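You operate a simulated robot arm through the tools that you are given. There is no shell and no other tool. Be economical: measure what you need, move in short steps, check, and stop when the job is done.

You are at the controls of a simulated two-armed robot. One attempt, no reset.

## Task
Take the green rubber plug and leave it on top of the orange sanding pad. Take the yellow timber block on the splashed bench and put it away on the orange outline on the trestle bench. Take the carton marked "studs" from the top of the red trolley and put it on the top of the steel plate. Take the jug and leave it on the shelf of the timber bench. Open the barred guard. The order is free. Set down upright: jug. The barred guard goes clockwise seen from above.

Only the result counts: the job must be done as asked and must still hold three seconds after the hand-in. Knocking over, shifting, dropping, spilling or breaking anything else fails it.

## Robot
Two 7-joint arms with two-finger parallel grippers on one trunk, on a base that drives. Base frame: it is fixed to the floor where the robot stands at the start and does not move with it; the origin is under the middle of the robot, x ahead of it, y to its left, z up. Readings come in mm, degrees, newtons and seconds.
The left shoulder is at the start at [70, 134, 1276], the right one opposite. With the tool pointing down near the work surface each hand reaches from about 100 to 360 mm from the robot's upright axis, wherever it stands, measured 20 degrees to its own side. Places, roughly: barred guard [-3200, 5200, 300]; carton [-1250, 1500, 750]; green rubber plug (3x3x4 cm) [500, 200, 1200]; jug (12x8x12 cm) [-6200, 800, 400]; orange outline on the trestle bench [-7600, 7100, 600]; orange sanding pad [250, 1250, 750]; shelf of the timber bench [-7700, 1400, 300]; top of the steel plate [-4200, 4200, 300]; yellow timber block (24x6x6 cm) [400, 1000, 800]. Payload 1.57 kg a hand.
Tool frame (each hand has its own): the origin (TCP) lies between the finger pads and is the grasp point; the fingertips stand 30 mm ahead of it; z points along the fingers, y is the line along which they close. Largest opening 80 mm; finger width 17, thickness 12; the body of the gripper, 40 by 82 mm, starts 80 mm behind the TCP.
Orientation is that of the tool frame in the base frame, as a unit quaternion [w, x, y, z]. With the fingers straight down and closing along the base's y, the tool's x points along the base's -x, its y along +y and its z along -z.

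## Interface
- The arms move only by the tool send_rows. It takes "left_rows", "right_rows" or both (then of equal length, played together; a hand with none holds still); each is a list of rows, each a list of 7 numbers: the shift along the tool's x, y, z in mm, then the turn, a rotation vector about the tool's x, y, z in degrees, then the finger opening in mm, from 0 to 80. In form: [[x, y, z, rx, ry, rz, jaw], ...]. A call has 1 to 20 rows; each row is the pose to reach, as a shift and turn from the pose commanded when the call began, along the tool's axes at that moment. Each row takes 0.2 s and may step no farther than 50 mm and 8.6 degrees from the row before; otherwise, or with a gripper value out of range, the whole call is refused. Where a pose cannot be reached the arm comes as near as it can. A force on the tool above 40 N (or 10 N above the force at the start of the call, whichever is more), or a blocked arm, ends the call early, and 0.2 s more pass. The fingers move at their own pace (about 153 mm/s each) and stop on an object; they squeeze with about 31 N. The grip force told is the motor's: it shows also when the fingers shut on nothing. Time passes only in rows, and 0.2 s behind the last, so rows that repeat a pose let the fingers close. The reply holds the time, the measured pose of the TCP, the force on the tool along the base axes, the opening and the grip force, in the units named above and with some noise, with the torque about the TCP (base axes, N m) and any sound that the robot's microphone picked up, and new pictures: "show" is both (left out), scene, wrist or none (wrist: the cameras of the hands that moved).
- Cameras (640 x 400 px; columns grow to the right, rows downward): "scene" is now at [127, 29.8, 1505.3]; the picture's right is [0.28, -0.96, 0.00], its down [-0.51, -0.15, -0.85] and it looks along [0.82, 0.24, -0.53] (base axes); focal length 216 px, centre (320, 200). "left" rides on the left gripper at [72, 7, -122] in its tool frame; the picture's right is [-0.09, 1.00, 0.00], its down [-0.84, -0.08, -0.54] and it looks along [-0.54, -0.05, 0.84] (tool axes); focal length 238 px, centre (320, 200). "right" rides on the right gripper at [72, -7, -122] in its tool frame; the picture's right is [0.09, 1.00, 0.00], its down [-0.84, 0.08, -0.54] and it looks along [-0.54, 0.05, 0.84] (tool axes); focal length 238 px, centre (320, 200). There is no depth. A picture from a camera that has moved, and an enlarged one, comes with that camera's place and axes in the base frame and with its lens. The place of the scene camera against the robot may be out by one fixed shift of up to 12 mm in any direction.
- lift_body(by): slides the trunk up (or, below 0, down) by that many mm; the arms and the scene camera ride with it, the base frame stays. It gives what a move gives, with no picture.
- steer(legs): drives the robot by 1 to 6 legs, each [ahead, left, turn to the left] in mm, mm and degrees, along the robot's own axes; the way and the turn of a leg run together, so that a leg with both is an arc; at most 1500 mm and 180 degrees a leg. The arms and the cameras ride along, it lands a little off, and it stops where it bumps. It gives what a move gives, and a new picture of the scene camera.
- pan_tilt(pan, tilt): turns the head with the scene camera to pan (to the left, within 86 degrees either way) and tilt (down, from -29 to 69), counted from straight ahead of the robot. It gives what a move gives, and a new picture of the scene camera.
- close_up(camera, box): a new picture of the part [left, top, right, bottom] of that camera's present view, enlarged. The clock stands still meanwhile.
- close_job(): hands the job in; it is judged then, once.

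Go step by step. Nothing tells you exact positions but the pictures and the camera data: compare them with the known pose of the tool, close in by small moves and look again before you grip or let go. The budget is 165 turns and 260 pictures, counting those below and the enlarged ones. Unless the task says otherwise, let go and move clear before handing in.

The tools are called after "Emit:" by a JSON object that holds its "op" and its "data". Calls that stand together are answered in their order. send_rows: Moves the arms, as the interface text tells. Its arguments: {"type":"object","properties":{"left_rows":{"type":"array"},"right_rows":{"type":"array"},"show":{"type":"string","enum":["both","scene","wrist","none"]}},"required":[]} The other tools are called the same way: lift_body (by) slides the trunk up or down; steer (legs) drives the base; pan_tilt (pan, tilt) turns the head that bears the scene camera; close_up (camera, box) takes an enlarged picture of a part of a camera's view; close_job () hands the job in.

At the start:

```text
time_s: 0.0
left_tcp_pos: [253.4, 292.9, 999.5]
left_ee_rot: [0.0, 0.0, 1.0, 0.0]
left_wrist_force: [-0.6, -0.2, 0.1]
left_ft_torque: [-0.02, 0.0, -0.04]
left_width: 79.9
left_gripper_force: 0.1
right_tcp_pos: [328.8, 16.5, 1392.6]
right_ee_rot: [0.0, 0.0, 1.0, 0.001]
right_wrist_force: [0.3, -0.3, 0.6]
right_ft_torque: [0.02, -0.01, 0.0]
right_width: 79.9
right_gripper_force: 0.1
trunk travel left (down, up): [-850.0, 90.0]
robot x, y, heading: [1.9, -0.5, 0.4]
head pan, tilt: [16.1, 31.9]
```

scene: 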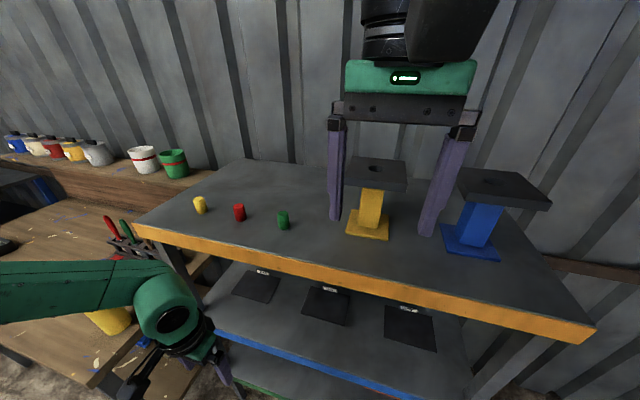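
right: 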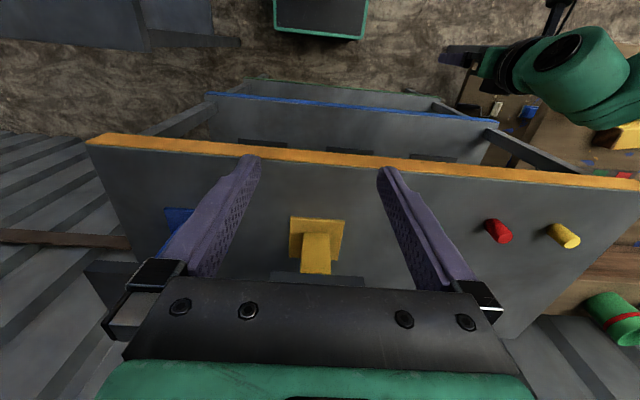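
left: 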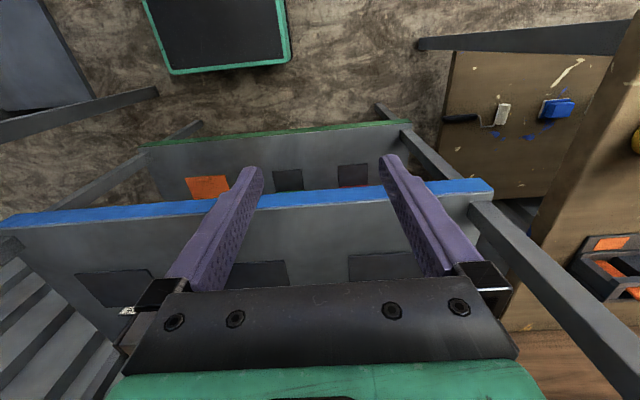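

The red, yellow and green plugs stand on the orange-edged top shelf, and I take the green one to be near [500, 230, 1192]. I'll look left next to see the benches.

Emit:
{"op": "pan_tilt", "data": {"pan": 70, "tilt": 35}}

Emit:
{"op": "close_up", "data": {"camera": "scene", "box": [160, 100, 480, 300]}}

```text
time_s: 1.2
left_tcp_pos: [255.5, 294.7, 999.5]
left_ee_rot: [0.0, 0.0, 1.0, 0.0]
left_wrist_force: [-0.6, 0.0, 0.5]
left_ft_torque: [0.0, 0.01, 0.0]
left_width: 80.0
left_gripper_force: 0.0
right_tcp_pos: [328.5, 17.1, 1391.7]
right_ee_rot: [-0.001, 0.0, 1.0, 0.001]
right_wrist_force: [0.5, 0.7, -0.4]
right_ft_torque: [0.02, 0.0, 0.0]
right_width: 79.8
right_gripper_force: 0.2
trunk travel left (down, up): [-850.0, 90.0]
robot x, y, heading: [-1.2, -1.1, 0.1]
head pan, tilt: [70.0, 35.0]
camera scene: at [71.2, 87.6, 1500.6], right [0.94, -0.34, 0.0], down [-0.2, -0.54, -0.82], along [0.28, 0.77, -0.57], focal length 216 px, centre (320, 200)
```

scene: 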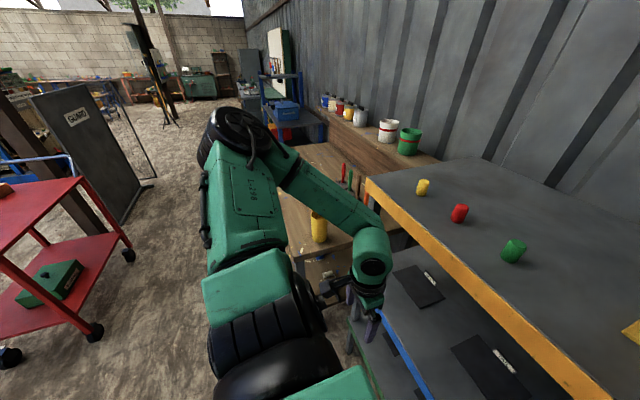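

```text
2.00 times, centred on (320, 200) of scene
camera zoom: at [71.2, 87.6, 1500.6], right [0.94, -0.34, 0.0], down [-0.2, -0.54, -0.82], along [0.28, 0.77, -0.57], focal length 433 px, centre (320, 200)
```

zoom: 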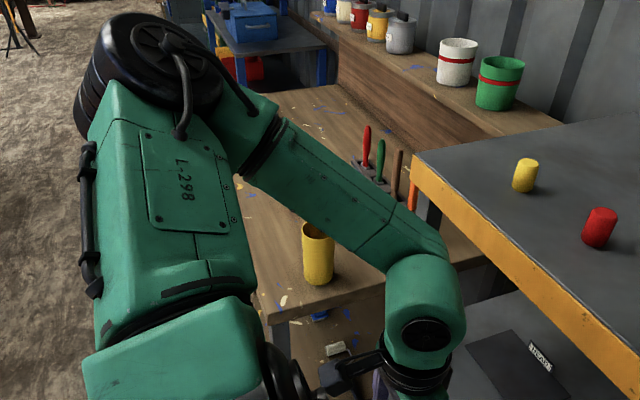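

The way forward is clear. I'll raise the left hand above the top shelf before driving in.

Emit:
{"op": "send_rows", "data": {"left_rows": [[0, 0, -45, 0, 0, 0, 80], [0, 0, -90, 0, 0, 0, 80], [0, 0, -135, 0, 0, 0, 80], [0, 0, -180, 0, 0, 0, 80], [0, 0, -225, 0, 0, 0, 80], [0, 0, -270, 0, 0, 0, 80], [0, 0, -315, 0, 0, 0, 80], [0, 0, -350, 0, 0, 0, 80], [0, 0, -350, 0, 0, 0, 80]], "show": "both"}}

```text
time_s: 3.2
left_tcp_pos: [255.7, 294.3, 1352.3]
left_ee_rot: [0.001, 0.001, 1.0, -0.001]
left_wrist_force: [0.6, 0.1, 0.5]
left_ft_torque: [0.01, -0.01, -0.01]
left_width: 80.0
left_gripper_force: 0.2
right_tcp_pos: [329.3, 18.6, 1392.6]
right_ee_rot: [0.0, 0.0, 1.0, 0.001]
right_wrist_force: [0.8, -0.1, 0.1]
right_ft_torque: [0.03, -0.01, -0.02]
right_width: 79.8
right_gripper_force: 0.1
trunk travel left (down, up): [-850.0, 90.0]
robot x, y, heading: [3.3, -0.2, -0.2]
head pan, tilt: [70.0, 35.0]
camera scene: at [71.7, 88.3, 1500.5], right [0.94, -0.34, 0.0], down [-0.2, -0.54, -0.82], along [0.28, 0.77, -0.57], focal length 216 px, centre (320, 200)
camera left: at [183.1, 300.5, 1472.4], right [0.09, 1.0, 0.0], down [0.84, -0.08, 0.54], along [0.54, -0.05, -0.84], focal length 238 px, centre (320, 200)
```

scene: 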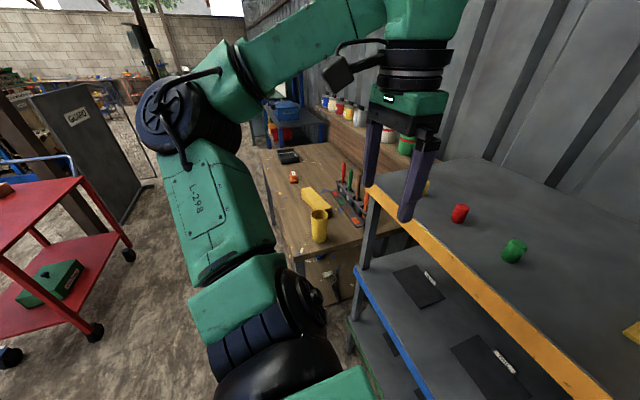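
left: 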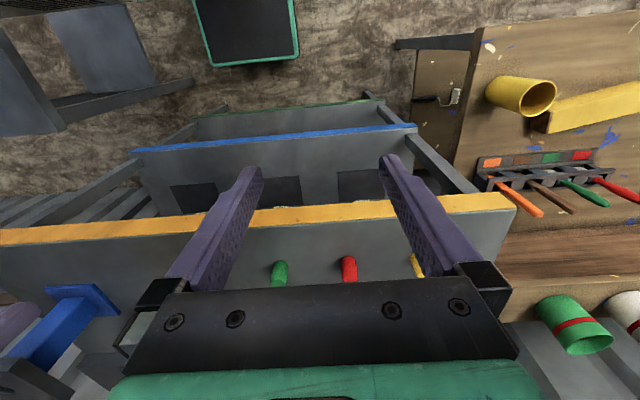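

Putting the views together gives the green plug near [470, 210, 1222], with the shelf top near 1200. I'll move the right hand up and back, clear of the stands, then drive in carefully.

Emit:
{"op": "send_rows", "data": {"right_rows": [[40, 0, -30, 0, 0, 0, 80], [80, 0, -60, 0, 0, 0, 80], [110, 0, -80, 0, 0, 0, 80], [110, 0, -80, 0, 0, 0, 80]], "show": "none"}}

Emit:
{"op": "steer", "data": {"legs": [[100, 70, 0]]}}

```text
time_s: 4.2
left_tcp_pos: [256.9, 291.0, 1351.1]
left_ee_rot: [-0.001, 0.0, 1.0, 0.0]
left_wrist_force: [-0.3, 0.4, -1.1]
left_ft_torque: [0.02, 0.04, 0.02]
left_width: 80.1
left_gripper_force: 0.1
right_tcp_pos: [223.0, 20.1, 1453.3]
right_ee_rot: [0.0, 0.0, 1.0, 0.001]
right_wrist_force: [0.5, 0.1, 0.0]
right_ft_torque: [0.04, 0.03, -0.01]
right_width: 80.1
right_gripper_force: 0.1
right hand out of reach, approached as far as the arm can: row 3, 4
trunk travel left (down, up): [-850.0, 90.0]
robot x, y, heading: [0.6, -1.2, 0.2]
head pan, tilt: [70.0, 35.0]
```

```text
time_s: 5.5
left_tcp_pos: [350.7, 360.3, 1353.2]
left_ee_rot: [0.001, 0.0, 1.0, 0.001]
left_wrist_force: [0.1, -0.2, -0.5]
left_ft_torque: [0.02, -0.03, 0.04]
left_width: 80.2
left_gripper_force: 0.1
right_tcp_pos: [316.3, 87.8, 1456.0]
right_ee_rot: [0.003, 0.0, 1.0, 0.003]
right_wrist_force: [-0.6, -0.3, -0.3]
right_ft_torque: [0.01, -0.01, 0.01]
right_width: 80.2
right_gripper_force: 0.2
trunk travel left (down, up): [-850.0, 90.0]
robot x, y, heading: [95.6, 70.1, -0.1]
head pan, tilt: [70.0, 35.0]
camera scene: at [167.0, 154.7, 1501.0], right [0.94, -0.34, 0.0], down [-0.19, -0.54, -0.82], along [0.28, 0.77, -0.57], focal length 216 px, centre (320, 200)
```

scene: 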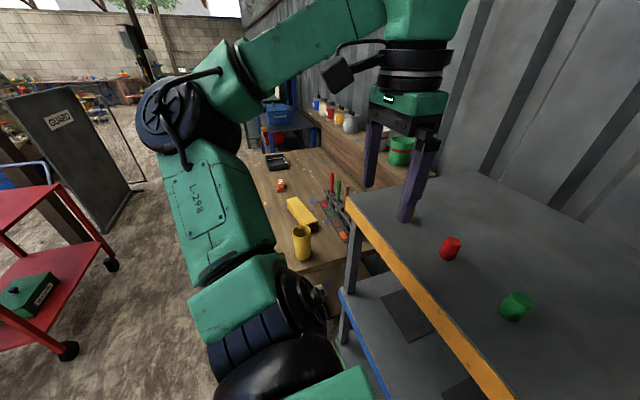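

The plug check agrees at about [467, 211]. I'll move the left hand over it at a safe height.

Emit:
{"op": "send_rows", "data": {"left_rows": [[-30, -40, 0, 0, 0, 0, 80], [-60, -80, 0, 0, 0, 0, 80], [-90, -120, 0, 0, 0, 0, 80], [-115, -150, 0, 0, 0, 0, 80], [-115, -150, 30, 0, 0, 0, 80]], "show": "both"}}

```text
time_s: 6.7
left_tcp_pos: [470.7, 213.0, 1319.5]
left_ee_rot: [0.0, 0.0, 1.0, 0.0]
left_wrist_force: [-0.5, 0.2, -0.1]
left_ft_torque: [-0.01, -0.01, 0.02]
left_width: 79.9
left_gripper_force: 0.0
right_tcp_pos: [320.3, 91.9, 1455.9]
right_ee_rot: [0.001, 0.0, 1.0, 0.001]
right_wrist_force: [-0.2, 0.7, -0.9]
right_ft_torque: [0.01, -0.02, 0.04]
right_width: 80.0
right_gripper_force: 0.1
trunk travel left (down, up): [-850.0, 90.0]
robot x, y, heading: [101.5, 68.5, -0.2]
head pan, tilt: [70.0, 35.0]
camera scene: at [171.0, 158.5, 1500.6], right [0.94, -0.34, 0.0], down [-0.2, -0.54, -0.82], along [0.28, 0.77, -0.57], focal length 216 px, centre (320, 200)
camera left: at [397.4, 219.3, 1441.4], right [0.09, 1.0, 0.0], down [0.84, -0.08, 0.54], along [0.54, -0.05, -0.84], focal length 238 px, centre (320, 200)
```

scene: 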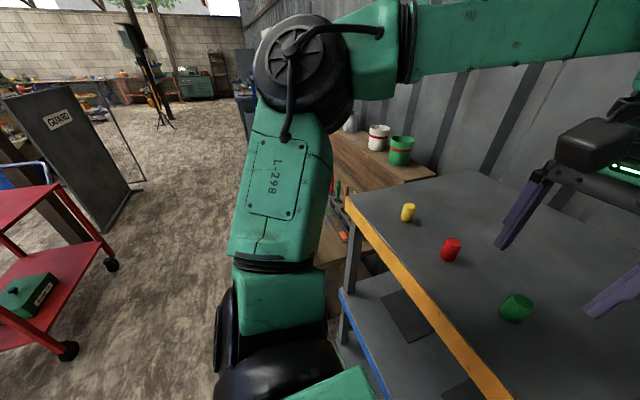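
left: 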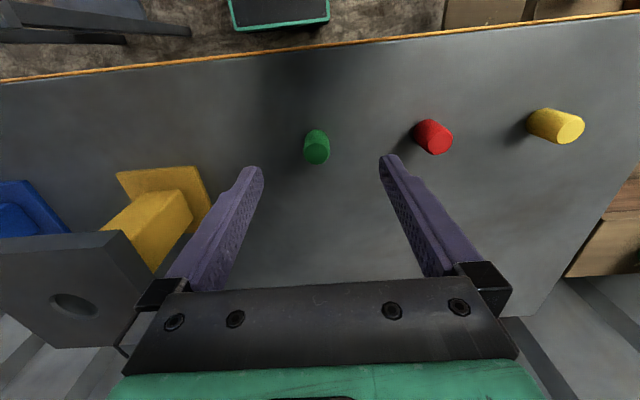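

The plug is at about [479, 208, 1217]. I'll align over it and come down partway.

Emit:
{"op": "send_rows", "data": {"left_rows": [[-8, -5, 30, 0, 0, 0, 70], [-8, -5, 58, 0, 0, 0, 70], [-8, -5, 58, 0, 0, 0, 70]], "show": "wrist"}}

```text
time_s: 7.5
left_tcp_pos: [477.1, 208.5, 1262.0]
left_ee_rot: [0.001, 0.001, 1.0, 0.0]
left_wrist_force: [-0.4, -0.3, 0.7]
left_ft_torque: [0.01, 0.01, 0.01]
left_width: 70.1
left_gripper_force: 0.0
right_tcp_pos: [318.5, 91.2, 1456.3]
right_ee_rot: [0.002, 0.001, 1.0, 0.002]
right_wrist_force: [0.2, 0.7, 0.4]
right_ft_torque: [-0.02, -0.01, -0.02]
right_width: 80.1
right_gripper_force: 0.0
trunk travel left (down, up): [-850.0, 90.0]
robot x, y, heading: [103.9, 72.3, 0.0]
head pan, tilt: [70.0, 35.0]
camera left: at [404.4, 214.3, 1382.7], right [0.09, 1.0, 0.0], down [0.84, -0.08, 0.54], along [0.54, -0.05, -0.84], focal length 238 px, centre (320, 200)
```

left: 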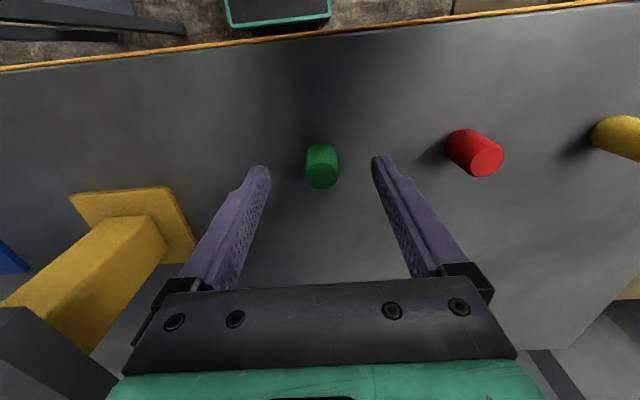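

Well aligned; I'll lower to about z 1236 and close.

Emit:
{"op": "send_rows", "data": {"left_rows": [[-2, 0, 15, 0, 0, 0, 70], [-2, 0, 26, 0, 0, 0, 70], [-2, 0, 26, 0, 0, 0, 20], [-2, 0, 26, 0, 0, 0, 20], [-2, 0, 26, 0, 0, 0, 20]], "show": "wrist"}}

```text
time_s: 8.7
left_tcp_pos: [481.0, 207.2, 1235.3]
left_ee_rot: [0.0, 0.0, 1.0, -0.001]
left_wrist_force: [-0.3, 0.0, -0.3]
left_ft_torque: [0.0, -0.03, 0.02]
left_width: 22.9
left_gripper_force: 8.3
right_tcp_pos: [320.3, 90.2, 1453.6]
right_ee_rot: [0.001, 0.0, 1.0, 0.003]
right_wrist_force: [-0.4, 0.1, -0.1]
right_ft_torque: [-0.01, 0.01, 0.06]
right_width: 79.9
right_gripper_force: 0.0
trunk travel left (down, up): [-850.0, 90.0]
robot x, y, heading: [97.0, 69.7, 0.0]
head pan, tilt: [70.0, 35.0]
camera left: at [407.1, 214.5, 1356.8], right [0.09, 1.0, 0.0], down [0.84, -0.08, 0.54], along [0.54, -0.05, -0.84], focal length 238 px, centre (320, 200)
```

left: 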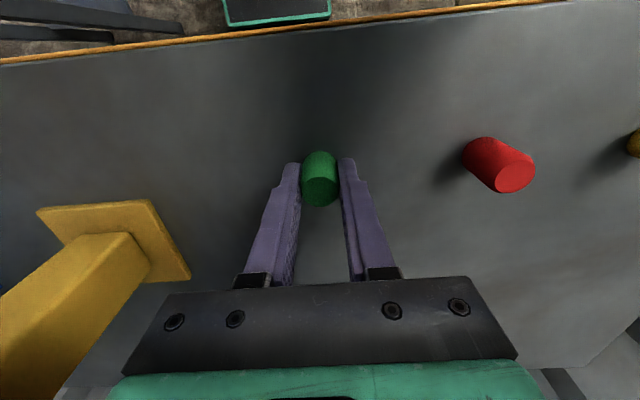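

The jaws have closed on the plug. I'll squeeze a bit more and lift.

Emit:
{"op": "send_rows", "data": {"left_rows": [[0, 0, 0, 0, 0, 0, 10], [0, 0, 0, 0, 0, 0, 10], [0, 0, -40, 0, 0, 0, 10], [0, 0, -80, 0, 0, 0, 10], [0, 0, -120, 0, 0, 0, 10]], "show": "wrist"}}

```text
time_s: 9.9
left_tcp_pos: [479.8, 209.1, 1357.6]
left_ee_rot: [0.0, 0.0, 1.0, 0.0]
left_wrist_force: [-0.1, -0.1, -0.4]
left_ft_torque: [0.03, 0.0, 0.04]
left_width: 20.7
left_gripper_force: 30.9
right_tcp_pos: [319.6, 90.3, 1455.6]
right_ee_rot: [0.001, 0.0, 1.0, 0.002]
right_wrist_force: [-0.7, 0.0, -0.7]
right_ft_torque: [-0.01, -0.01, -0.02]
right_width: 80.0
right_gripper_force: 0.0
trunk travel left (down, up): [-850.0, 90.0]
robot x, y, heading: [98.9, 71.4, -0.3]
head pan, tilt: [70.0, 35.0]
camera left: at [407.7, 215.2, 1477.7], right [0.09, 1.0, 0.0], down [0.84, -0.08, 0.54], along [0.54, -0.05, -0.84], focal length 238 px, centre (320, 200)
```

left: 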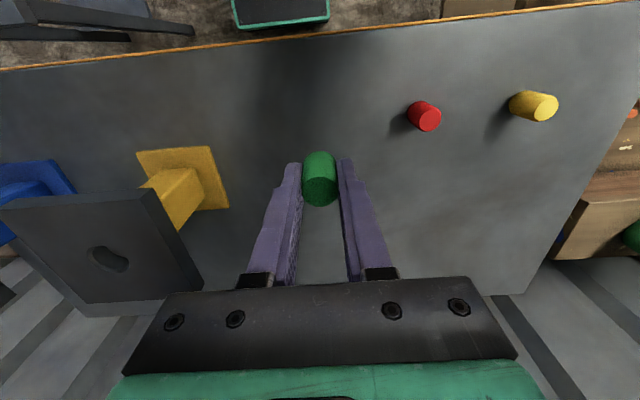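

The plug is held. I'll back away from the shelf and look at the splashed bench.

Emit:
{"op": "steer", "data": {"legs": [[-250, 0, 0]]}}

Emit:
{"op": "pan_tilt", "data": {"pan": 60, "tilt": 35}}

```text
time_s: 11.7
left_tcp_pos: [234.7, 209.8, 1355.2]
left_ee_rot: [-0.002, 0.0, 1.0, 0.001]
left_wrist_force: [-0.2, 0.5, -0.3]
left_ft_torque: [-0.01, 0.02, 0.0]
left_width: 20.6
left_gripper_force: 30.8
right_tcp_pos: [75.5, 90.3, 1454.7]
right_ee_rot: [-0.001, -0.001, 1.0, 0.002]
right_wrist_force: [0.2, 0.6, -0.2]
right_ft_torque: [0.01, 0.01, 0.03]
right_width: 80.1
right_gripper_force: 0.2
trunk travel left (down, up): [-850.0, 90.0]
robot x, y, heading: [-150.0, 65.9, 0.0]
head pan, tilt: [70.0, 35.0]
camera scene: at [-73.5, 157.8, 1500.3], right [0.94, -0.34, 0.0], down [-0.2, -0.54, -0.82], along [0.28, 0.77, -0.57], focal length 216 px, centre (320, 200)
```

scene: 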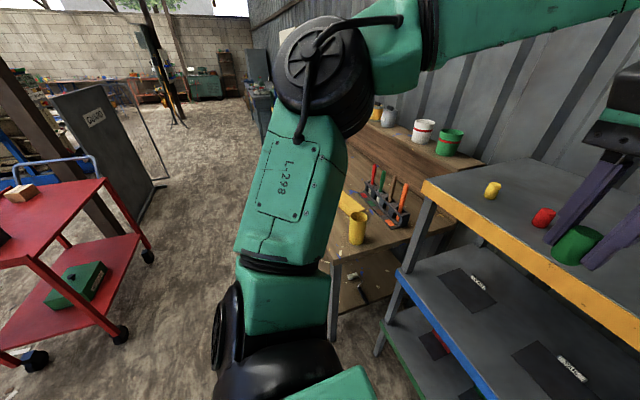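

```text
time_s: 12.4
left_tcp_pos: [232.3, 209.8, 1355.7]
left_ee_rot: [0.0, -0.001, 1.0, 0.0]
left_wrist_force: [-0.3, 0.1, 0.0]
left_ft_torque: [-0.01, -0.03, 0.01]
left_width: 20.9
left_gripper_force: 31.5
right_tcp_pos: [72.9, 91.0, 1455.1]
right_ee_rot: [0.001, -0.001, 1.0, 0.002]
right_wrist_force: [-0.8, -0.8, 0.1]
right_ft_torque: [0.02, -0.02, 0.03]
right_width: 80.0
right_gripper_force: 0.0
trunk travel left (down, up): [-850.0, 90.0]
robot x, y, heading: [-147.8, 72.4, 0.0]
head pan, tilt: [60.0, 35.0]
camera scene: at [-63.2, 151.4, 1500.5], right [0.87, -0.5, 0.0], down [-0.29, -0.5, -0.82], along [0.41, 0.71, -0.57], focal length 216 px, centre (320, 200)
```

scene: 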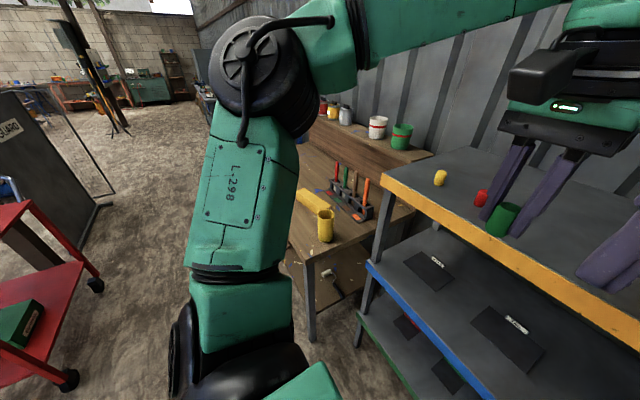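

The bench front is at about x=195 and there is room to slide left along it. I'll drive left and look at the bench.

Emit:
{"op": "steer", "data": {"legs": [[0, 850, 0]]}}

Emit:
{"op": "pan_tilt", "data": {"pan": 0, "tilt": 50}}

```text
time_s: 16.9
left_tcp_pos: [226.7, 1060.5, 1356.8]
left_ee_rot: [0.0, -0.004, 1.0, 0.001]
left_wrist_force: [0.0, -1.0, 0.9]
left_ft_torque: [0.03, 0.02, -0.02]
left_width: 20.8
left_gripper_force: 30.6
right_tcp_pos: [67.3, 939.7, 1456.0]
right_ee_rot: [0.002, -0.005, 1.0, 0.002]
right_wrist_force: [-1.1, 0.2, -0.3]
right_ft_torque: [0.0, 0.04, 0.01]
right_width: 80.1
right_gripper_force: 0.1
trunk travel left (down, up): [-850.0, 90.0]
robot x, y, heading: [-151.3, 921.9, 0.4]
head pan, tilt: [60.0, 35.0]
camera scene: at [-68.8, 1000.1, 1500.7], right [0.87, -0.49, 0.0], down [-0.28, -0.5, -0.82], along [0.4, 0.71, -0.57], focal length 216 px, centre (320, 200)
```

scene: 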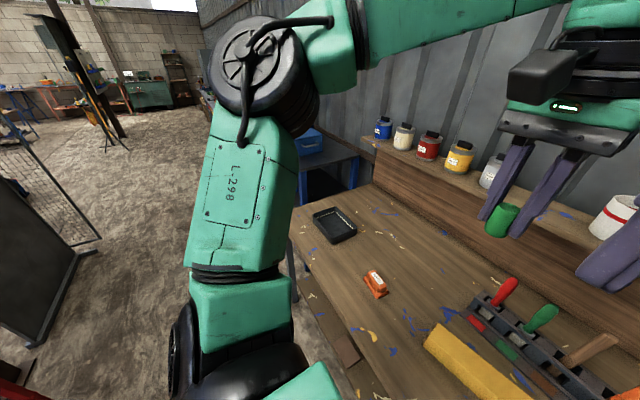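

```text
time_s: 18.2
left_tcp_pos: [225.7, 1061.5, 1356.0]
left_ee_rot: [0.0, -0.005, 1.0, 0.001]
left_wrist_force: [0.1, -0.4, 0.4]
left_ft_torque: [0.01, -0.01, -0.01]
left_width: 21.0
left_gripper_force: 30.6
right_tcp_pos: [67.7, 941.0, 1455.1]
right_ee_rot: [0.0, -0.004, 1.0, 0.002]
right_wrist_force: [-0.3, -0.4, 1.4]
right_ft_torque: [-0.01, 0.0, 0.02]
right_width: 79.7
right_gripper_force: 0.0
trunk travel left (down, up): [-850.0, 90.0]
robot x, y, heading: [-155.4, 917.7, 0.5]
head pan, tilt: [0.0, 50.0]
camera scene: at [-35.2, 925.4, 1478.9], right [0.01, -1.0, 0.0], down [-0.77, -0.01, -0.64], along [0.64, 0.01, -0.77], focal length 216 px, centre (320, 200)
```

scene: 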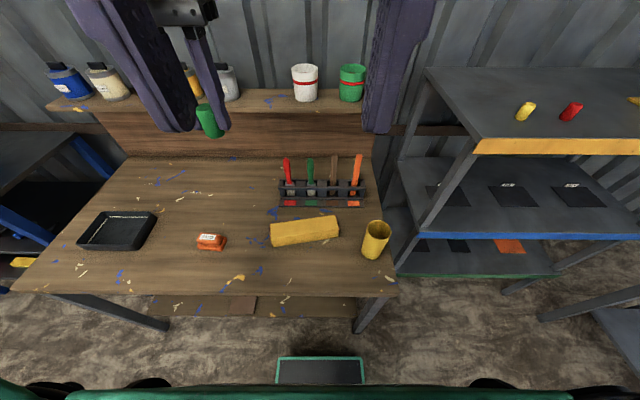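

A small orange object lies on the bench, along with the yellow block, the cup and the tool rack. I'll zoom in on it.

Emit:
{"op": "close_up", "data": {"camera": "scene", "box": [170, 200, 330, 300]}}

Emit:
{"op": "close_up", "data": {"camera": "scene", "box": [400, 180, 560, 280]}}

```text
4.00 times, centred on (250, 250) of scene
camera zoom: at [-35.2, 925.4, 1478.9], right [0.01, -1.0, 0.0], down [-0.77, -0.01, -0.64], along [0.64, 0.01, -0.77], focal length 866 px, centre (600, 0)
```

zoom: 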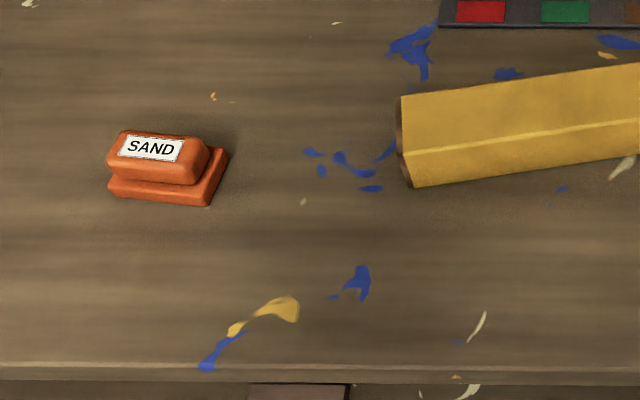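

```text
4.00 times, centred on (480, 230) of scene
camera zoom: at [-35.2, 925.4, 1478.9], right [0.01, -1.0, 0.0], down [-0.77, -0.01, -0.64], along [0.64, 0.01, -0.77], focal length 866 px, centre (-320, 80)
```

zoom: 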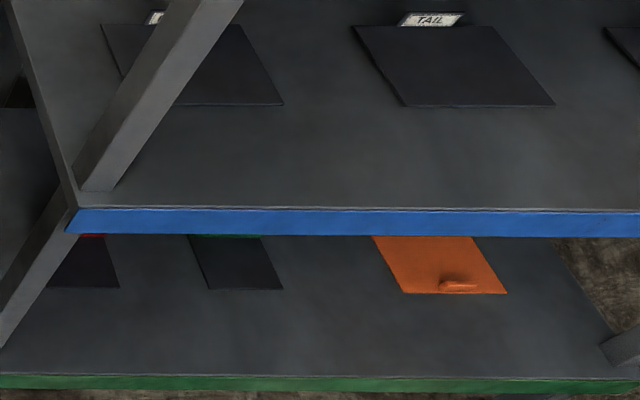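

The "SAND" pad is near [308, 1286] at a height of about 850. I'll drive closer and use the wrist camera to measure it.

Emit:
{"op": "steer", "data": {"legs": [[95, 250, 0]]}}

Emit:
{"op": "lift_body", "data": {"by": -250}}

Emit:
{"op": "send_rows", "data": {"left_rows": [[0, -5, 0, 0, 0, 0, 10]], "show": "both"}}

```text
time_s: 20.1
left_tcp_pos: [317.0, 1303.4, 1357.6]
left_ee_rot: [0.002, -0.005, 1.0, 0.002]
left_wrist_force: [0.0, 0.0, -0.3]
left_ft_torque: [0.03, -0.02, 0.0]
left_width: 20.6
left_gripper_force: 31.7
right_tcp_pos: [159.6, 1184.0, 1456.1]
right_ee_rot: [0.001, -0.005, 1.0, 0.003]
right_wrist_force: [-0.4, -0.1, -1.0]
right_ft_torque: [0.02, 0.01, 0.04]
right_width: 79.9
right_gripper_force: 0.2
trunk travel left (down, up): [-850.0, 90.0]
robot x, y, heading: [-61.3, 1167.2, 0.3]
head pan, tilt: [0.0, 50.0]
camera scene: at [56.9, 1168.1, 1479.0], right [0.01, -1.0, 0.0], down [-0.77, -0.01, -0.64], along [0.64, 0.01, -0.77], focal length 216 px, centre (320, 200)
```

scene: 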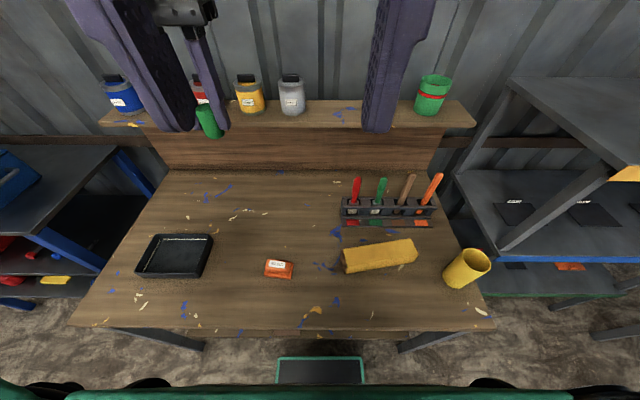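

```text
time_s: 22.7
left_tcp_pos: [318.5, 1307.7, 1105.9]
left_ee_rot: [0.0, -0.004, 1.0, 0.0]
left_wrist_force: [-0.3, -0.1, 0.0]
left_ft_torque: [0.02, 0.02, 0.0]
left_width: 20.8
left_gripper_force: 30.7
right_tcp_pos: [161.6, 1188.0, 1206.2]
right_ee_rot: [0.001, -0.005, 1.0, 0.002]
right_wrist_force: [0.7, 0.6, 0.0]
right_ft_torque: [0.02, 0.01, -0.01]
right_width: 80.1
right_gripper_force: 0.1
trunk travel left (down, up): [-600.0, 340.0]
robot x, y, heading: [-58.4, 1167.9, 0.3]
head pan, tilt: [0.0, 50.0]
```

```text
time_s: 23.1
left_tcp_pos: [317.9, 1302.1, 1106.4]
left_ee_rot: [0.0, -0.005, 1.0, 0.001]
left_wrist_force: [-0.2, -0.3, -0.3]
left_ft_torque: [0.02, -0.01, 0.03]
left_width: 20.9
left_gripper_force: 30.6
right_tcp_pos: [161.5, 1188.1, 1205.6]
right_ee_rot: [0.001, -0.005, 1.0, 0.002]
right_wrist_force: [0.8, 0.0, 0.0]
right_ft_torque: [-0.03, 0.04, 0.01]
right_width: 80.1
right_gripper_force: 0.1
trunk travel left (down, up): [-600.0, 340.0]
robot x, y, heading: [-56.1, 1167.0, 0.5]
head pan, tilt: [0.0, 50.0]
camera scene: at [58.6, 1171.5, 1228.8], right [0.01, -1.0, 0.0], down [-0.77, -0.01, -0.64], along [0.64, 0.01, -0.77], focal length 216 px, centre (320, 200)
camera left: at [246.9, 1308.2, 1227.1], right [0.08, 1.0, 0.0], down [0.84, -0.07, 0.54], along [0.54, -0.05, -0.84], focal length 238 px, centre (320, 200)
```

scene: 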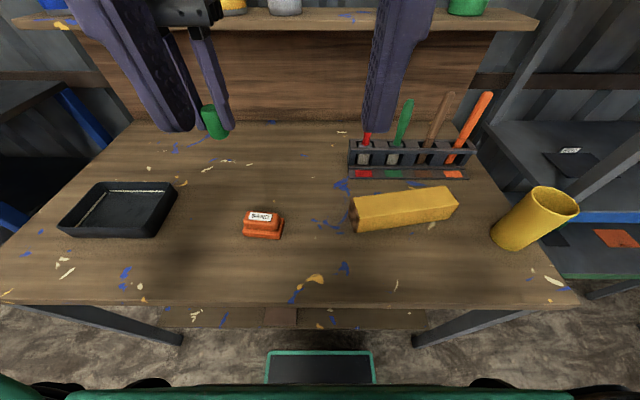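
left: 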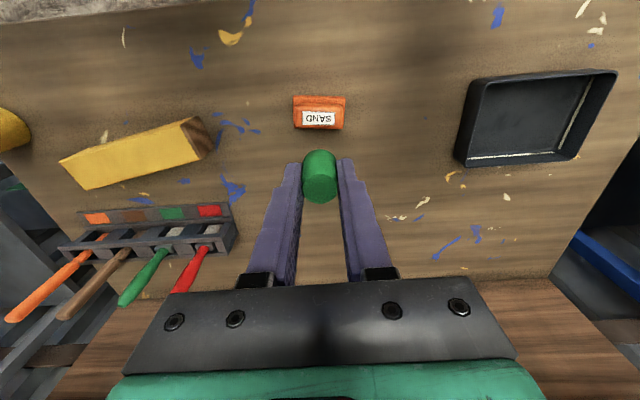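

The pad top is near [339, 1297, 847] by the wrist camera. I'll move over it and lower partway.

Emit:
{"op": "send_rows", "data": {"left_rows": [[-20, -5, 30, 0, 0, 0, 10], [-20, -5, 75, 0, 0, 0, 10], [-20, -5, 120, 0, 0, 0, 10], [-20, -5, 140, 0, 0, 0, 10], [-20, -5, 140, 0, 0, 0, 10]], "show": "both"}}

```text
time_s: 24.3
left_tcp_pos: [338.5, 1298.3, 966.1]
left_ee_rot: [0.0, -0.004, 1.0, 0.0]
left_wrist_force: [-1.3, -0.4, 0.2]
left_ft_torque: [0.02, 0.0, 0.02]
left_width: 21.0
left_gripper_force: 30.6
right_tcp_pos: [161.0, 1188.1, 1206.7]
right_ee_rot: [0.001, -0.004, 1.0, 0.002]
right_wrist_force: [-0.4, 0.3, 0.2]
right_ft_torque: [0.0, -0.01, -0.04]
right_width: 79.8
right_gripper_force: 0.0
trunk travel left (down, up): [-600.0, 340.0]
robot x, y, heading: [-61.6, 1165.7, 0.5]
head pan, tilt: [0.0, 50.0]
camera scene: at [57.8, 1171.7, 1228.9], right [0.01, -1.0, 0.0], down [-0.77, -0.01, -0.64], along [0.64, 0.01, -0.77], focal length 216 px, centre (320, 200)
camera left: at [266.2, 1304.7, 1087.2], right [0.08, 1.0, 0.0], down [0.84, -0.07, 0.54], along [0.54, -0.05, -0.84], focal length 238 px, centre (320, 200)
```

scene: 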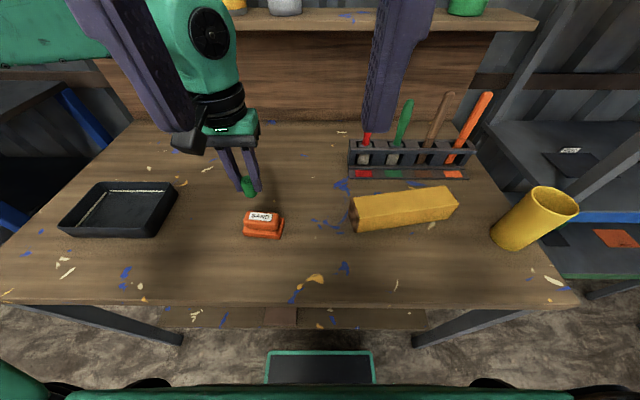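
left: 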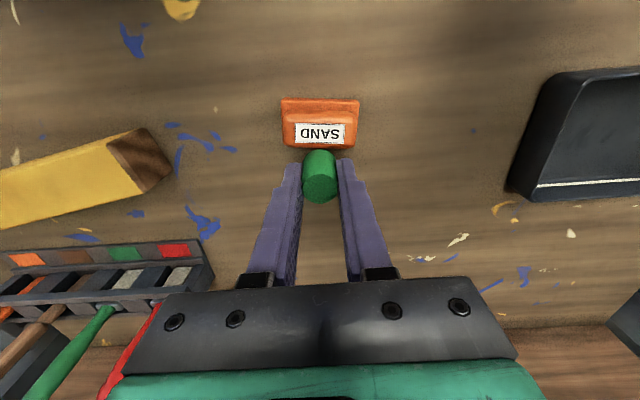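

Triangulation puts the label at [338.6, 1297.6, 851]. I'll take a zoom to confirm the pad's top centre.

Emit:
{"op": "close_up", "data": {"camera": "left", "box": [240, 80, 400, 180]}}

```text
4.00 times, centred on (320, 130) of left
camera zoom: at [266.2, 1304.7, 1087.2], right [0.08, 1.0, 0.0], down [0.84, -0.07, 0.54], along [0.54, -0.05, -0.84], focal length 953 px, centre (320, 480)
```

zoom: 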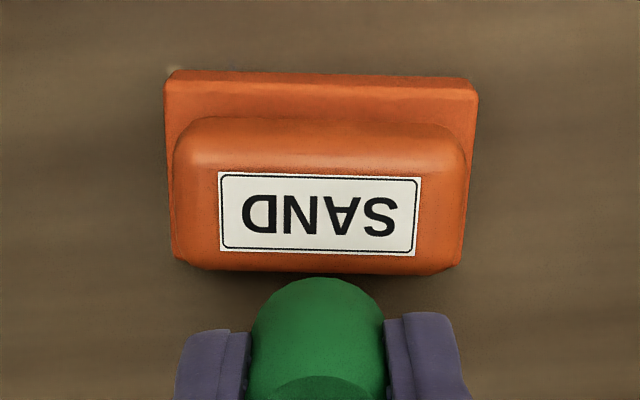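

The label is centred on the top face and the hand is aligned. I'll lower to just above contact.

Emit:
{"op": "send_rows", "data": {"left_rows": [[0, 0, 35, 0, 0, 0, 10], [0, 0, 65, 0, 0, 0, 10], [0, 0, 70, 0, 0, 0, 10], [0, 0, 74, 0, 0, 0, 10]], "show": "wrist"}}

```text
time_s: 25.3
left_tcp_pos: [339.6, 1297.7, 890.7]
left_ee_rot: [0.0, -0.005, 1.0, 0.0]
left_wrist_force: [0.3, 0.1, 0.3]
left_ft_torque: [0.02, 0.02, -0.03]
left_width: 20.8
left_gripper_force: 30.8
right_tcp_pos: [161.0, 1187.8, 1205.0]
right_ee_rot: [0.001, -0.004, 1.0, 0.002]
right_wrist_force: [1.1, 1.4, -0.3]
right_ft_torque: [0.0, 0.03, 0.0]
right_width: 80.0
right_gripper_force: 0.1
trunk travel left (down, up): [-600.0, 340.0]
robot x, y, heading: [-59.6, 1165.0, 0.5]
head pan, tilt: [0.0, 50.0]
camera left: at [267.0, 1303.9, 1012.7], right [0.08, 1.0, 0.0], down [0.84, -0.07, 0.54], along [0.54, -0.04, -0.84], focal length 238 px, centre (320, 200)
```

left: 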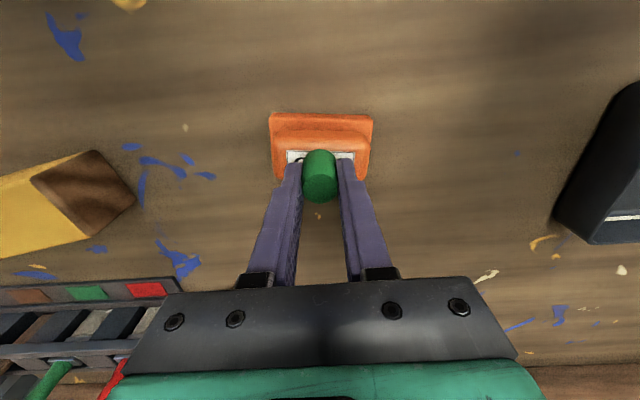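

Emit:
{"op": "send_rows", "data": {"left_rows": [[0, 0, 2, 0, 0, 0, 10], [0, 0, 3, 0, 0, 0, 10]], "show": "none"}}

Emit:
{"op": "close_up", "data": {"camera": "left", "box": [240, 100, 400, 200]}}

Emit:
{"op": "close_up", "data": {"camera": "scene", "box": [200, 150, 320, 250]}}

```text
time_s: 25.9
left_tcp_pos: [339.5, 1297.9, 889.3]
left_ee_rot: [0.001, -0.005, 1.0, 0.0]
left_wrist_force: [0.9, -0.1, 8.6]
left_ft_torque: [-0.03, -0.03, -0.01]
left_width: 20.7
left_gripper_force: 30.9
right_tcp_pos: [158.7, 1188.1, 1205.8]
right_ee_rot: [0.002, -0.004, 1.0, 0.002]
right_wrist_force: [-0.6, -0.2, -0.5]
right_ft_torque: [0.02, 0.01, -0.01]
right_width: 80.0
right_gripper_force: 0.1
trunk travel left (down, up): [-600.0, 340.0]
robot x, y, heading: [-60.3, 1165.1, 0.7]
head pan, tilt: [0.0, 50.0]
```

```text
4.00 times, centred on (320, 150) of left
camera zoom: at [266.5, 1303.6, 1010.9], right [0.08, 1.0, 0.0], down [0.84, -0.07, 0.54], along [0.54, -0.05, -0.84], focal length 953 px, centre (320, 400)
```

zoom: 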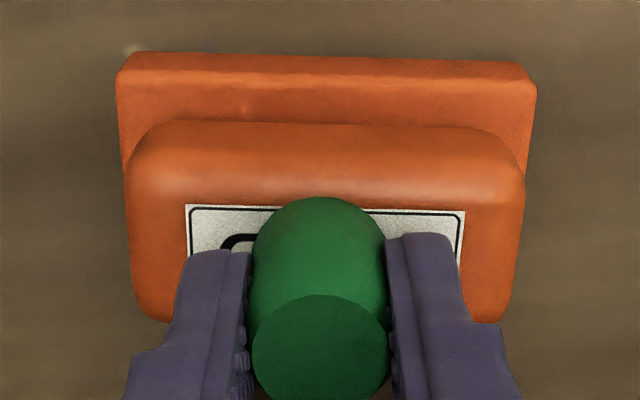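

```text
4.00 times, centred on (260, 200) of scene
camera zoom: at [57.5, 1171.7, 1229.1], right [0.01, -1.0, 0.0], down [-0.77, -0.01, -0.64], along [0.64, 0.01, -0.77], focal length 866 px, centre (560, 200)
```

zoom: 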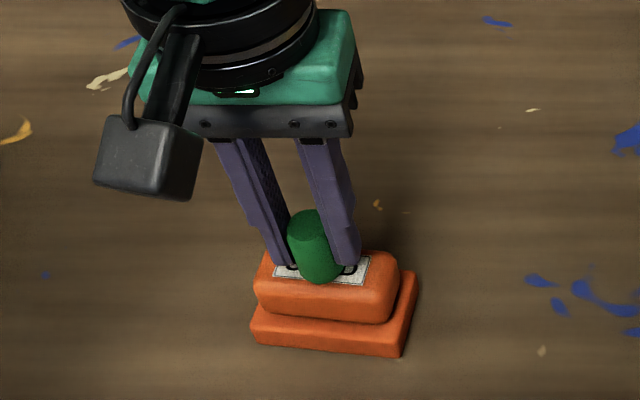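

There is contact at 8.6 N with the plug over the label. I'll release gently and rise.

Emit:
{"op": "send_rows", "data": {"left_rows": [[0, 0, -1, 0, 0, 0, 22], [0, 0, -1, 0, 0, 0, 26], [0, 0, -1, 0, 0, 0, 34], [0, 0, -1, 0, 0, 0, 50], [0, 0, -20, 0, 0, 0, 56], [0, 0, -60, 0, 0, 0, 60], [0, 0, -110, 0, 0, 0, 60], [0, 0, -160, 0, 0, 0, 80]], "show": "both"}}

```text
time_s: 27.7
left_tcp_pos: [335.1, 1296.4, 1049.3]
left_ee_rot: [0.0, -0.004, 1.0, 0.0]
left_wrist_force: [-0.4, -0.3, 0.3]
left_ft_torque: [0.02, -0.01, 0.01]
left_width: 79.9
left_gripper_force: 0.1
right_tcp_pos: [161.0, 1186.4, 1204.5]
right_ee_rot: [0.001, -0.004, 1.0, 0.001]
right_wrist_force: [0.2, 0.3, 0.0]
right_ft_torque: [-0.04, -0.02, 0.01]
right_width: 79.9
right_gripper_force: 0.0
trunk travel left (down, up): [-600.0, 340.0]
robot x, y, heading: [-60.5, 1168.3, 0.3]
head pan, tilt: [0.0, 50.0]
camera scene: at [57.8, 1171.4, 1228.9], right [0.01, -1.0, 0.0], down [-0.77, -0.01, -0.64], along [0.64, 0.01, -0.77], focal length 216 px, centre (320, 200)
camera left: at [263.8, 1302.9, 1170.5], right [0.08, 1.0, 0.0], down [0.84, -0.07, 0.54], along [0.54, -0.05, -0.84], focal length 238 px, centre (320, 200)
```

scene: 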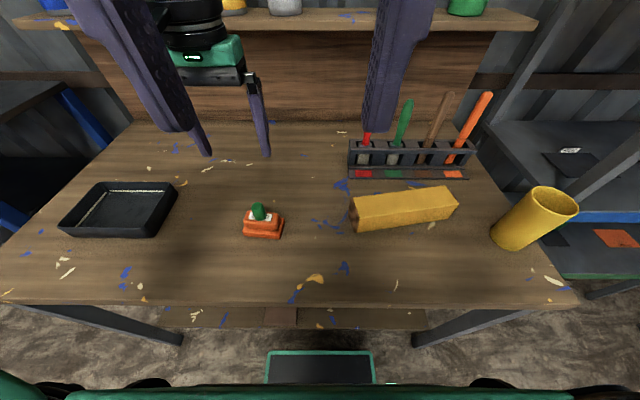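
left: 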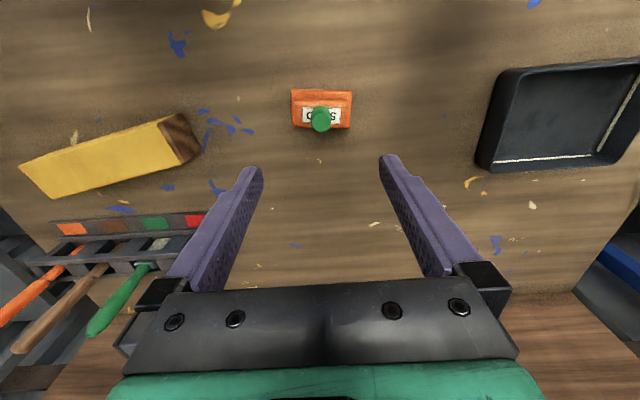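

The plug stands on the pad. The block lies around [374, 983], turned about 10.7°, so I'll drive right and forward, then turn the left hand to grip across it.

Emit:
{"op": "steer", "data": {"legs": [[40, -290, 0]]}}

Emit:
{"op": "send_rows", "data": {"left_rows": [[0, 0, 0, 0, 0, 8, 80], [0, 0, 0, 0, 0, 16, 80], [0, 0, 0, 0, 0, 24, 80], [0, 0, 0, 0, 0, 32, 80], [0, 0, 0, 0, 0, 40, 80], [0, 0, 0, 0, 0, 48, 80], [0, 0, 0, 0, 0, 56, 80], [0, 0, 0, 0, 0, 64, 80], [0, 0, 0, 0, 0, 72, 80], [0, 0, 0, 0, 0, 79, 80], [0, 0, 0, 0, 0, 79, 80]], "show": "both"}}

```text
time_s: 29.6
left_tcp_pos: [365.0, 1059.6, 1048.4]
left_ee_rot: [-0.002, -0.018, 1.0, 0.002]
left_wrist_force: [-0.2, -0.7, -0.2]
left_ft_torque: [0.02, -0.02, 0.05]
left_width: 79.7
left_gripper_force: 0.0
right_tcp_pos: [192.7, 944.9, 1206.0]
right_ee_rot: [0.001, -0.016, 1.0, 0.004]
right_wrist_force: [-0.3, -0.4, 0.0]
right_ft_torque: [0.06, 0.0, -0.01]
right_width: 79.9
right_gripper_force: 0.1
trunk travel left (down, up): [-600.0, 340.0]
robot x, y, heading: [-28.0, 920.4, 2.0]
head pan, tilt: [0.0, 50.0]
stopped in leg 1: the robot was blocked; the commanded pose is now the measured one
camera scene: at [89.7, 926.3, 1228.8], right [0.04, -1.0, 0.0], down [-0.77, -0.02, -0.64], along [0.64, 0.03, -0.77], focal length 216 px, centre (320, 200)
```

scene: 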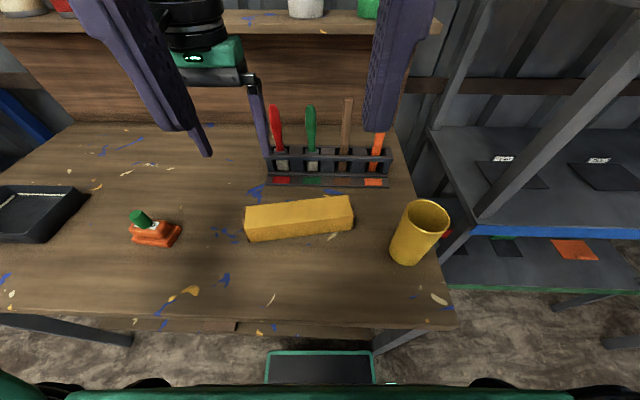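

```text
time_s: 31.9
left_tcp_pos: [223.9, 988.4, 1041.2]
left_ee_rot: [-0.001, 0.618, 0.786, 0.0]
left_wrist_force: [1.1, 0.6, -0.6]
left_ft_torque: [0.01, 0.2, 0.02]
left_width: 79.9
left_gripper_force: 0.1
left hand out of reach, approached as far as the arm can: row 6, 7, 8, 9, 10, 11
right_tcp_pos: [185.4, 950.9, 1206.3]
right_ee_rot: [-0.003, -0.025, 1.0, 0.003]
right_wrist_force: [-0.3, 0.9, 0.5]
right_ft_torque: [0.02, 0.01, 0.03]
right_width: 80.1
right_gripper_force: 0.2
trunk travel left (down, up): [-600.0, 340.0]
robot x, y, heading: [-29.6, 924.7, 2.1]
head pan, tilt: [0.0, 50.0]
stopped in row 11 (right hand): the force on the tool passed its limit (the readings are from after the stop); the commanded pose is now the measured one
camera scene: at [88.9, 930.9, 1228.8], right [0.04, -1.0, 0.0], down [-0.77, -0.03, -0.64], along [0.64, 0.02, -0.77], focal length 216 px, centre (320, 200)
camera left: at [213.2, 1059.2, 1162.9], right [0.99, 0.15, 0.0], down [0.12, -0.83, 0.54], along [0.08, -0.53, -0.84], focal length 238 px, centre (320, 200)
```

scene: 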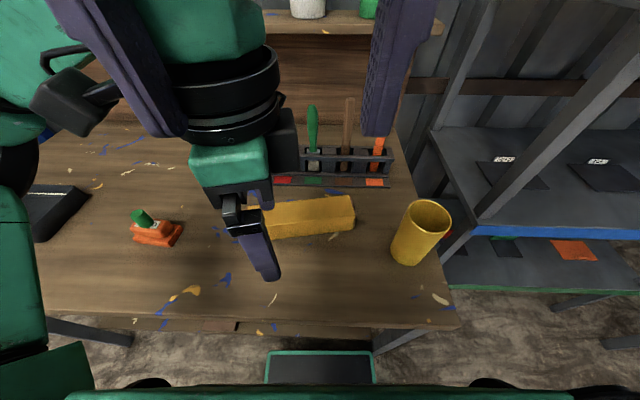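
left: 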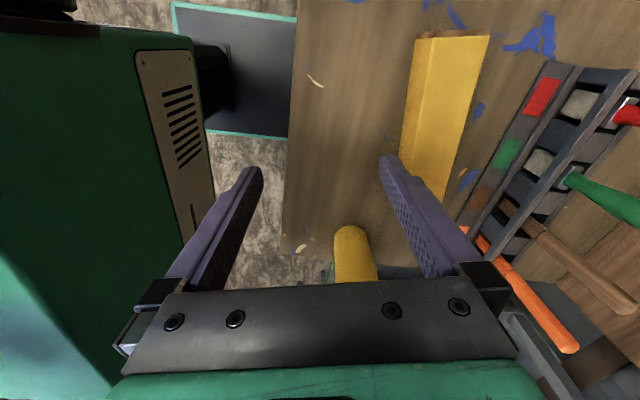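

The base stopped against something at the bench's right end, and the left forearm met the right hand. I'll back the base off, move the right hand outward, and turn the left hand back to try the other yaw.

Emit:
{"op": "steer", "data": {"legs": [[0, 80, -2]]}}

Emit:
{"op": "send_rows", "data": {"right_rows": [[0, -40, 0, 0, 0, 0, 80], [0, -80, 0, 0, 0, 0, 80], [0, -120, 0, 0, 0, 0, 80], [0, -160, 0, 0, 0, 0, 80], [0, -200, 0, 0, 0, 0, 80], [0, -230, 0, 0, 0, 0, 80], [0, -230, 0, 0, 0, 0, 80], [0, -230, 0, 0, 0, 0, 80], [0, -230, 0, 0, 0, 0, 80], [0, -230, 0, 0, 0, 0, 80]], "left_rows": [[0, 0, 0, 0, 0, -8, 80], [0, 0, 0, 0, 0, -16, 80], [0, 0, 0, 0, 0, -24, 80], [0, 0, 0, 0, 0, -32, 80], [0, 0, 0, 0, 0, -40, 80], [0, 0, 0, 0, 0, -48, 80], [0, 0, 0, 0, 0, -56, 80], [0, 0, 0, 0, 0, -64, 80], [0, 0, 0, 0, 0, -72, 80], [0, 0, 0, 0, 0, -76, 80]], "show": "scene"}}

```text
time_s: 33.0
left_tcp_pos: [225.1, 1060.5, 1042.7]
left_ee_rot: [-0.002, 0.631, 0.775, 0.001]
left_wrist_force: [5.7, 0.2, 0.2]
left_ft_torque: [0.0, 0.76, -0.02]
left_width: 80.1
left_gripper_force: 0.0
right_tcp_pos: [186.4, 1024.3, 1205.4]
right_ee_rot: [-0.002, -0.008, 1.0, 0.004]
right_wrist_force: [-5.4, -0.5, -0.6]
right_ft_torque: [-0.05, 0.06, 0.21]
right_width: 80.1
right_gripper_force: 0.0
trunk travel left (down, up): [-600.0, 340.0]
robot x, y, heading: [-29.9, 1003.1, 0.2]
head pan, tilt: [0.0, 50.0]
camera scene: at [87.4, 1007.6, 1228.9], right [0.0, -1.0, 0.0], down [-0.77, 0.0, -0.64], along [0.64, 0.0, -0.77], focal length 216 px, centre (320, 200)
```

scene: 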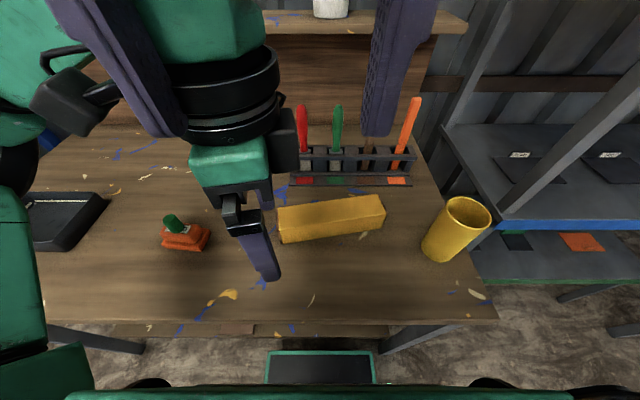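

```text
time_s: 35.2
left_tcp_pos: [224.5, 1060.9, 1041.9]
left_ee_rot: [-0.002, 0.018, 1.0, 0.001]
left_wrist_force: [0.2, -0.7, -0.2]
left_ft_torque: [-0.01, 0.0, 0.0]
left_width: 79.9
left_gripper_force: 0.0
right_tcp_pos: [212.9, 853.6, 1143.6]
right_ee_rot: [-0.002, -0.008, 1.0, 0.003]
right_wrist_force: [-0.7, -1.3, 0.0]
right_ft_torque: [0.02, -0.05, 0.01]
right_width: 79.9
right_gripper_force: 0.0
right hand out of reach, approached as far as the arm can: row 1, 2, 3, 4, 5, 6, 7, 8, 9, 10
trunk travel left (down, up): [-600.0, 340.0]
robot x, y, heading: [-27.6, 1005.6, -0.2]
head pan, tilt: [0.0, 50.0]
camera scene: at [87.3, 1008.1, 1228.9], right [0.0, -1.0, 0.0], down [-0.77, 0.0, -0.64], along [0.64, 0.0, -0.77], focal length 216 px, centre (320, 200)
```

scene: 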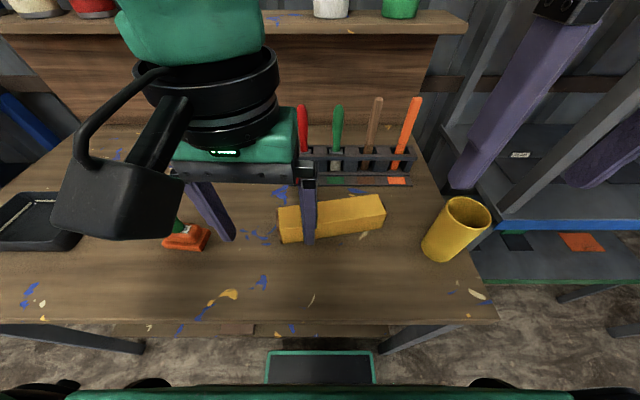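

Both hands are clear now. I'll test the opposite yaw (-101°) with the left hand here.

Emit:
{"op": "send_rows", "data": {"left_rows": [[0, 0, 0, 0, 0, -8.5, 80], [0, 0, 0, 0, 0, -17, 80], [0, 0, 0, 0, 0, -25.5, 80], [0, 0, 0, 0, 0, -34, 80], [0, 0, 0, 0, 0, -42.5, 80], [0, 0, 0, 0, 0, -51, 80], [0, 0, 0, 0, 0, -59.5, 80], [0, 0, 0, 0, 0, -68, 80], [0, 0, 0, 0, 0, -76.5, 80], [0, 0, 0, 0, 0, -85, 80], [0, 0, 0, 0, 0, -93.5, 80], [0, 0, 0, 0, 0, -100, 80], [0, 0, 0, 0, 0, -100, 80]], "show": "none"}}

```text
time_s: 38.0
left_tcp_pos: [225.0, 1061.2, 1042.1]
left_ee_rot: [-0.001, 0.753, -0.658, -0.001]
left_wrist_force: [0.0, 0.3, 0.2]
left_ft_torque: [-0.03, 0.02, 0.03]
left_width: 80.0
left_gripper_force: 0.0
right_tcp_pos: [213.3, 852.5, 1143.2]
right_ee_rot: [-0.002, -0.008, 1.0, 0.004]
right_wrist_force: [-0.6, 0.3, 0.2]
right_ft_torque: [0.0, 0.06, -0.03]
right_width: 80.1
right_gripper_force: 0.0
trunk travel left (down, up): [-600.0, 340.0]
robot x, y, heading: [-28.8, 1002.7, 0.0]
head pan, tilt: [0.0, 50.0]
```

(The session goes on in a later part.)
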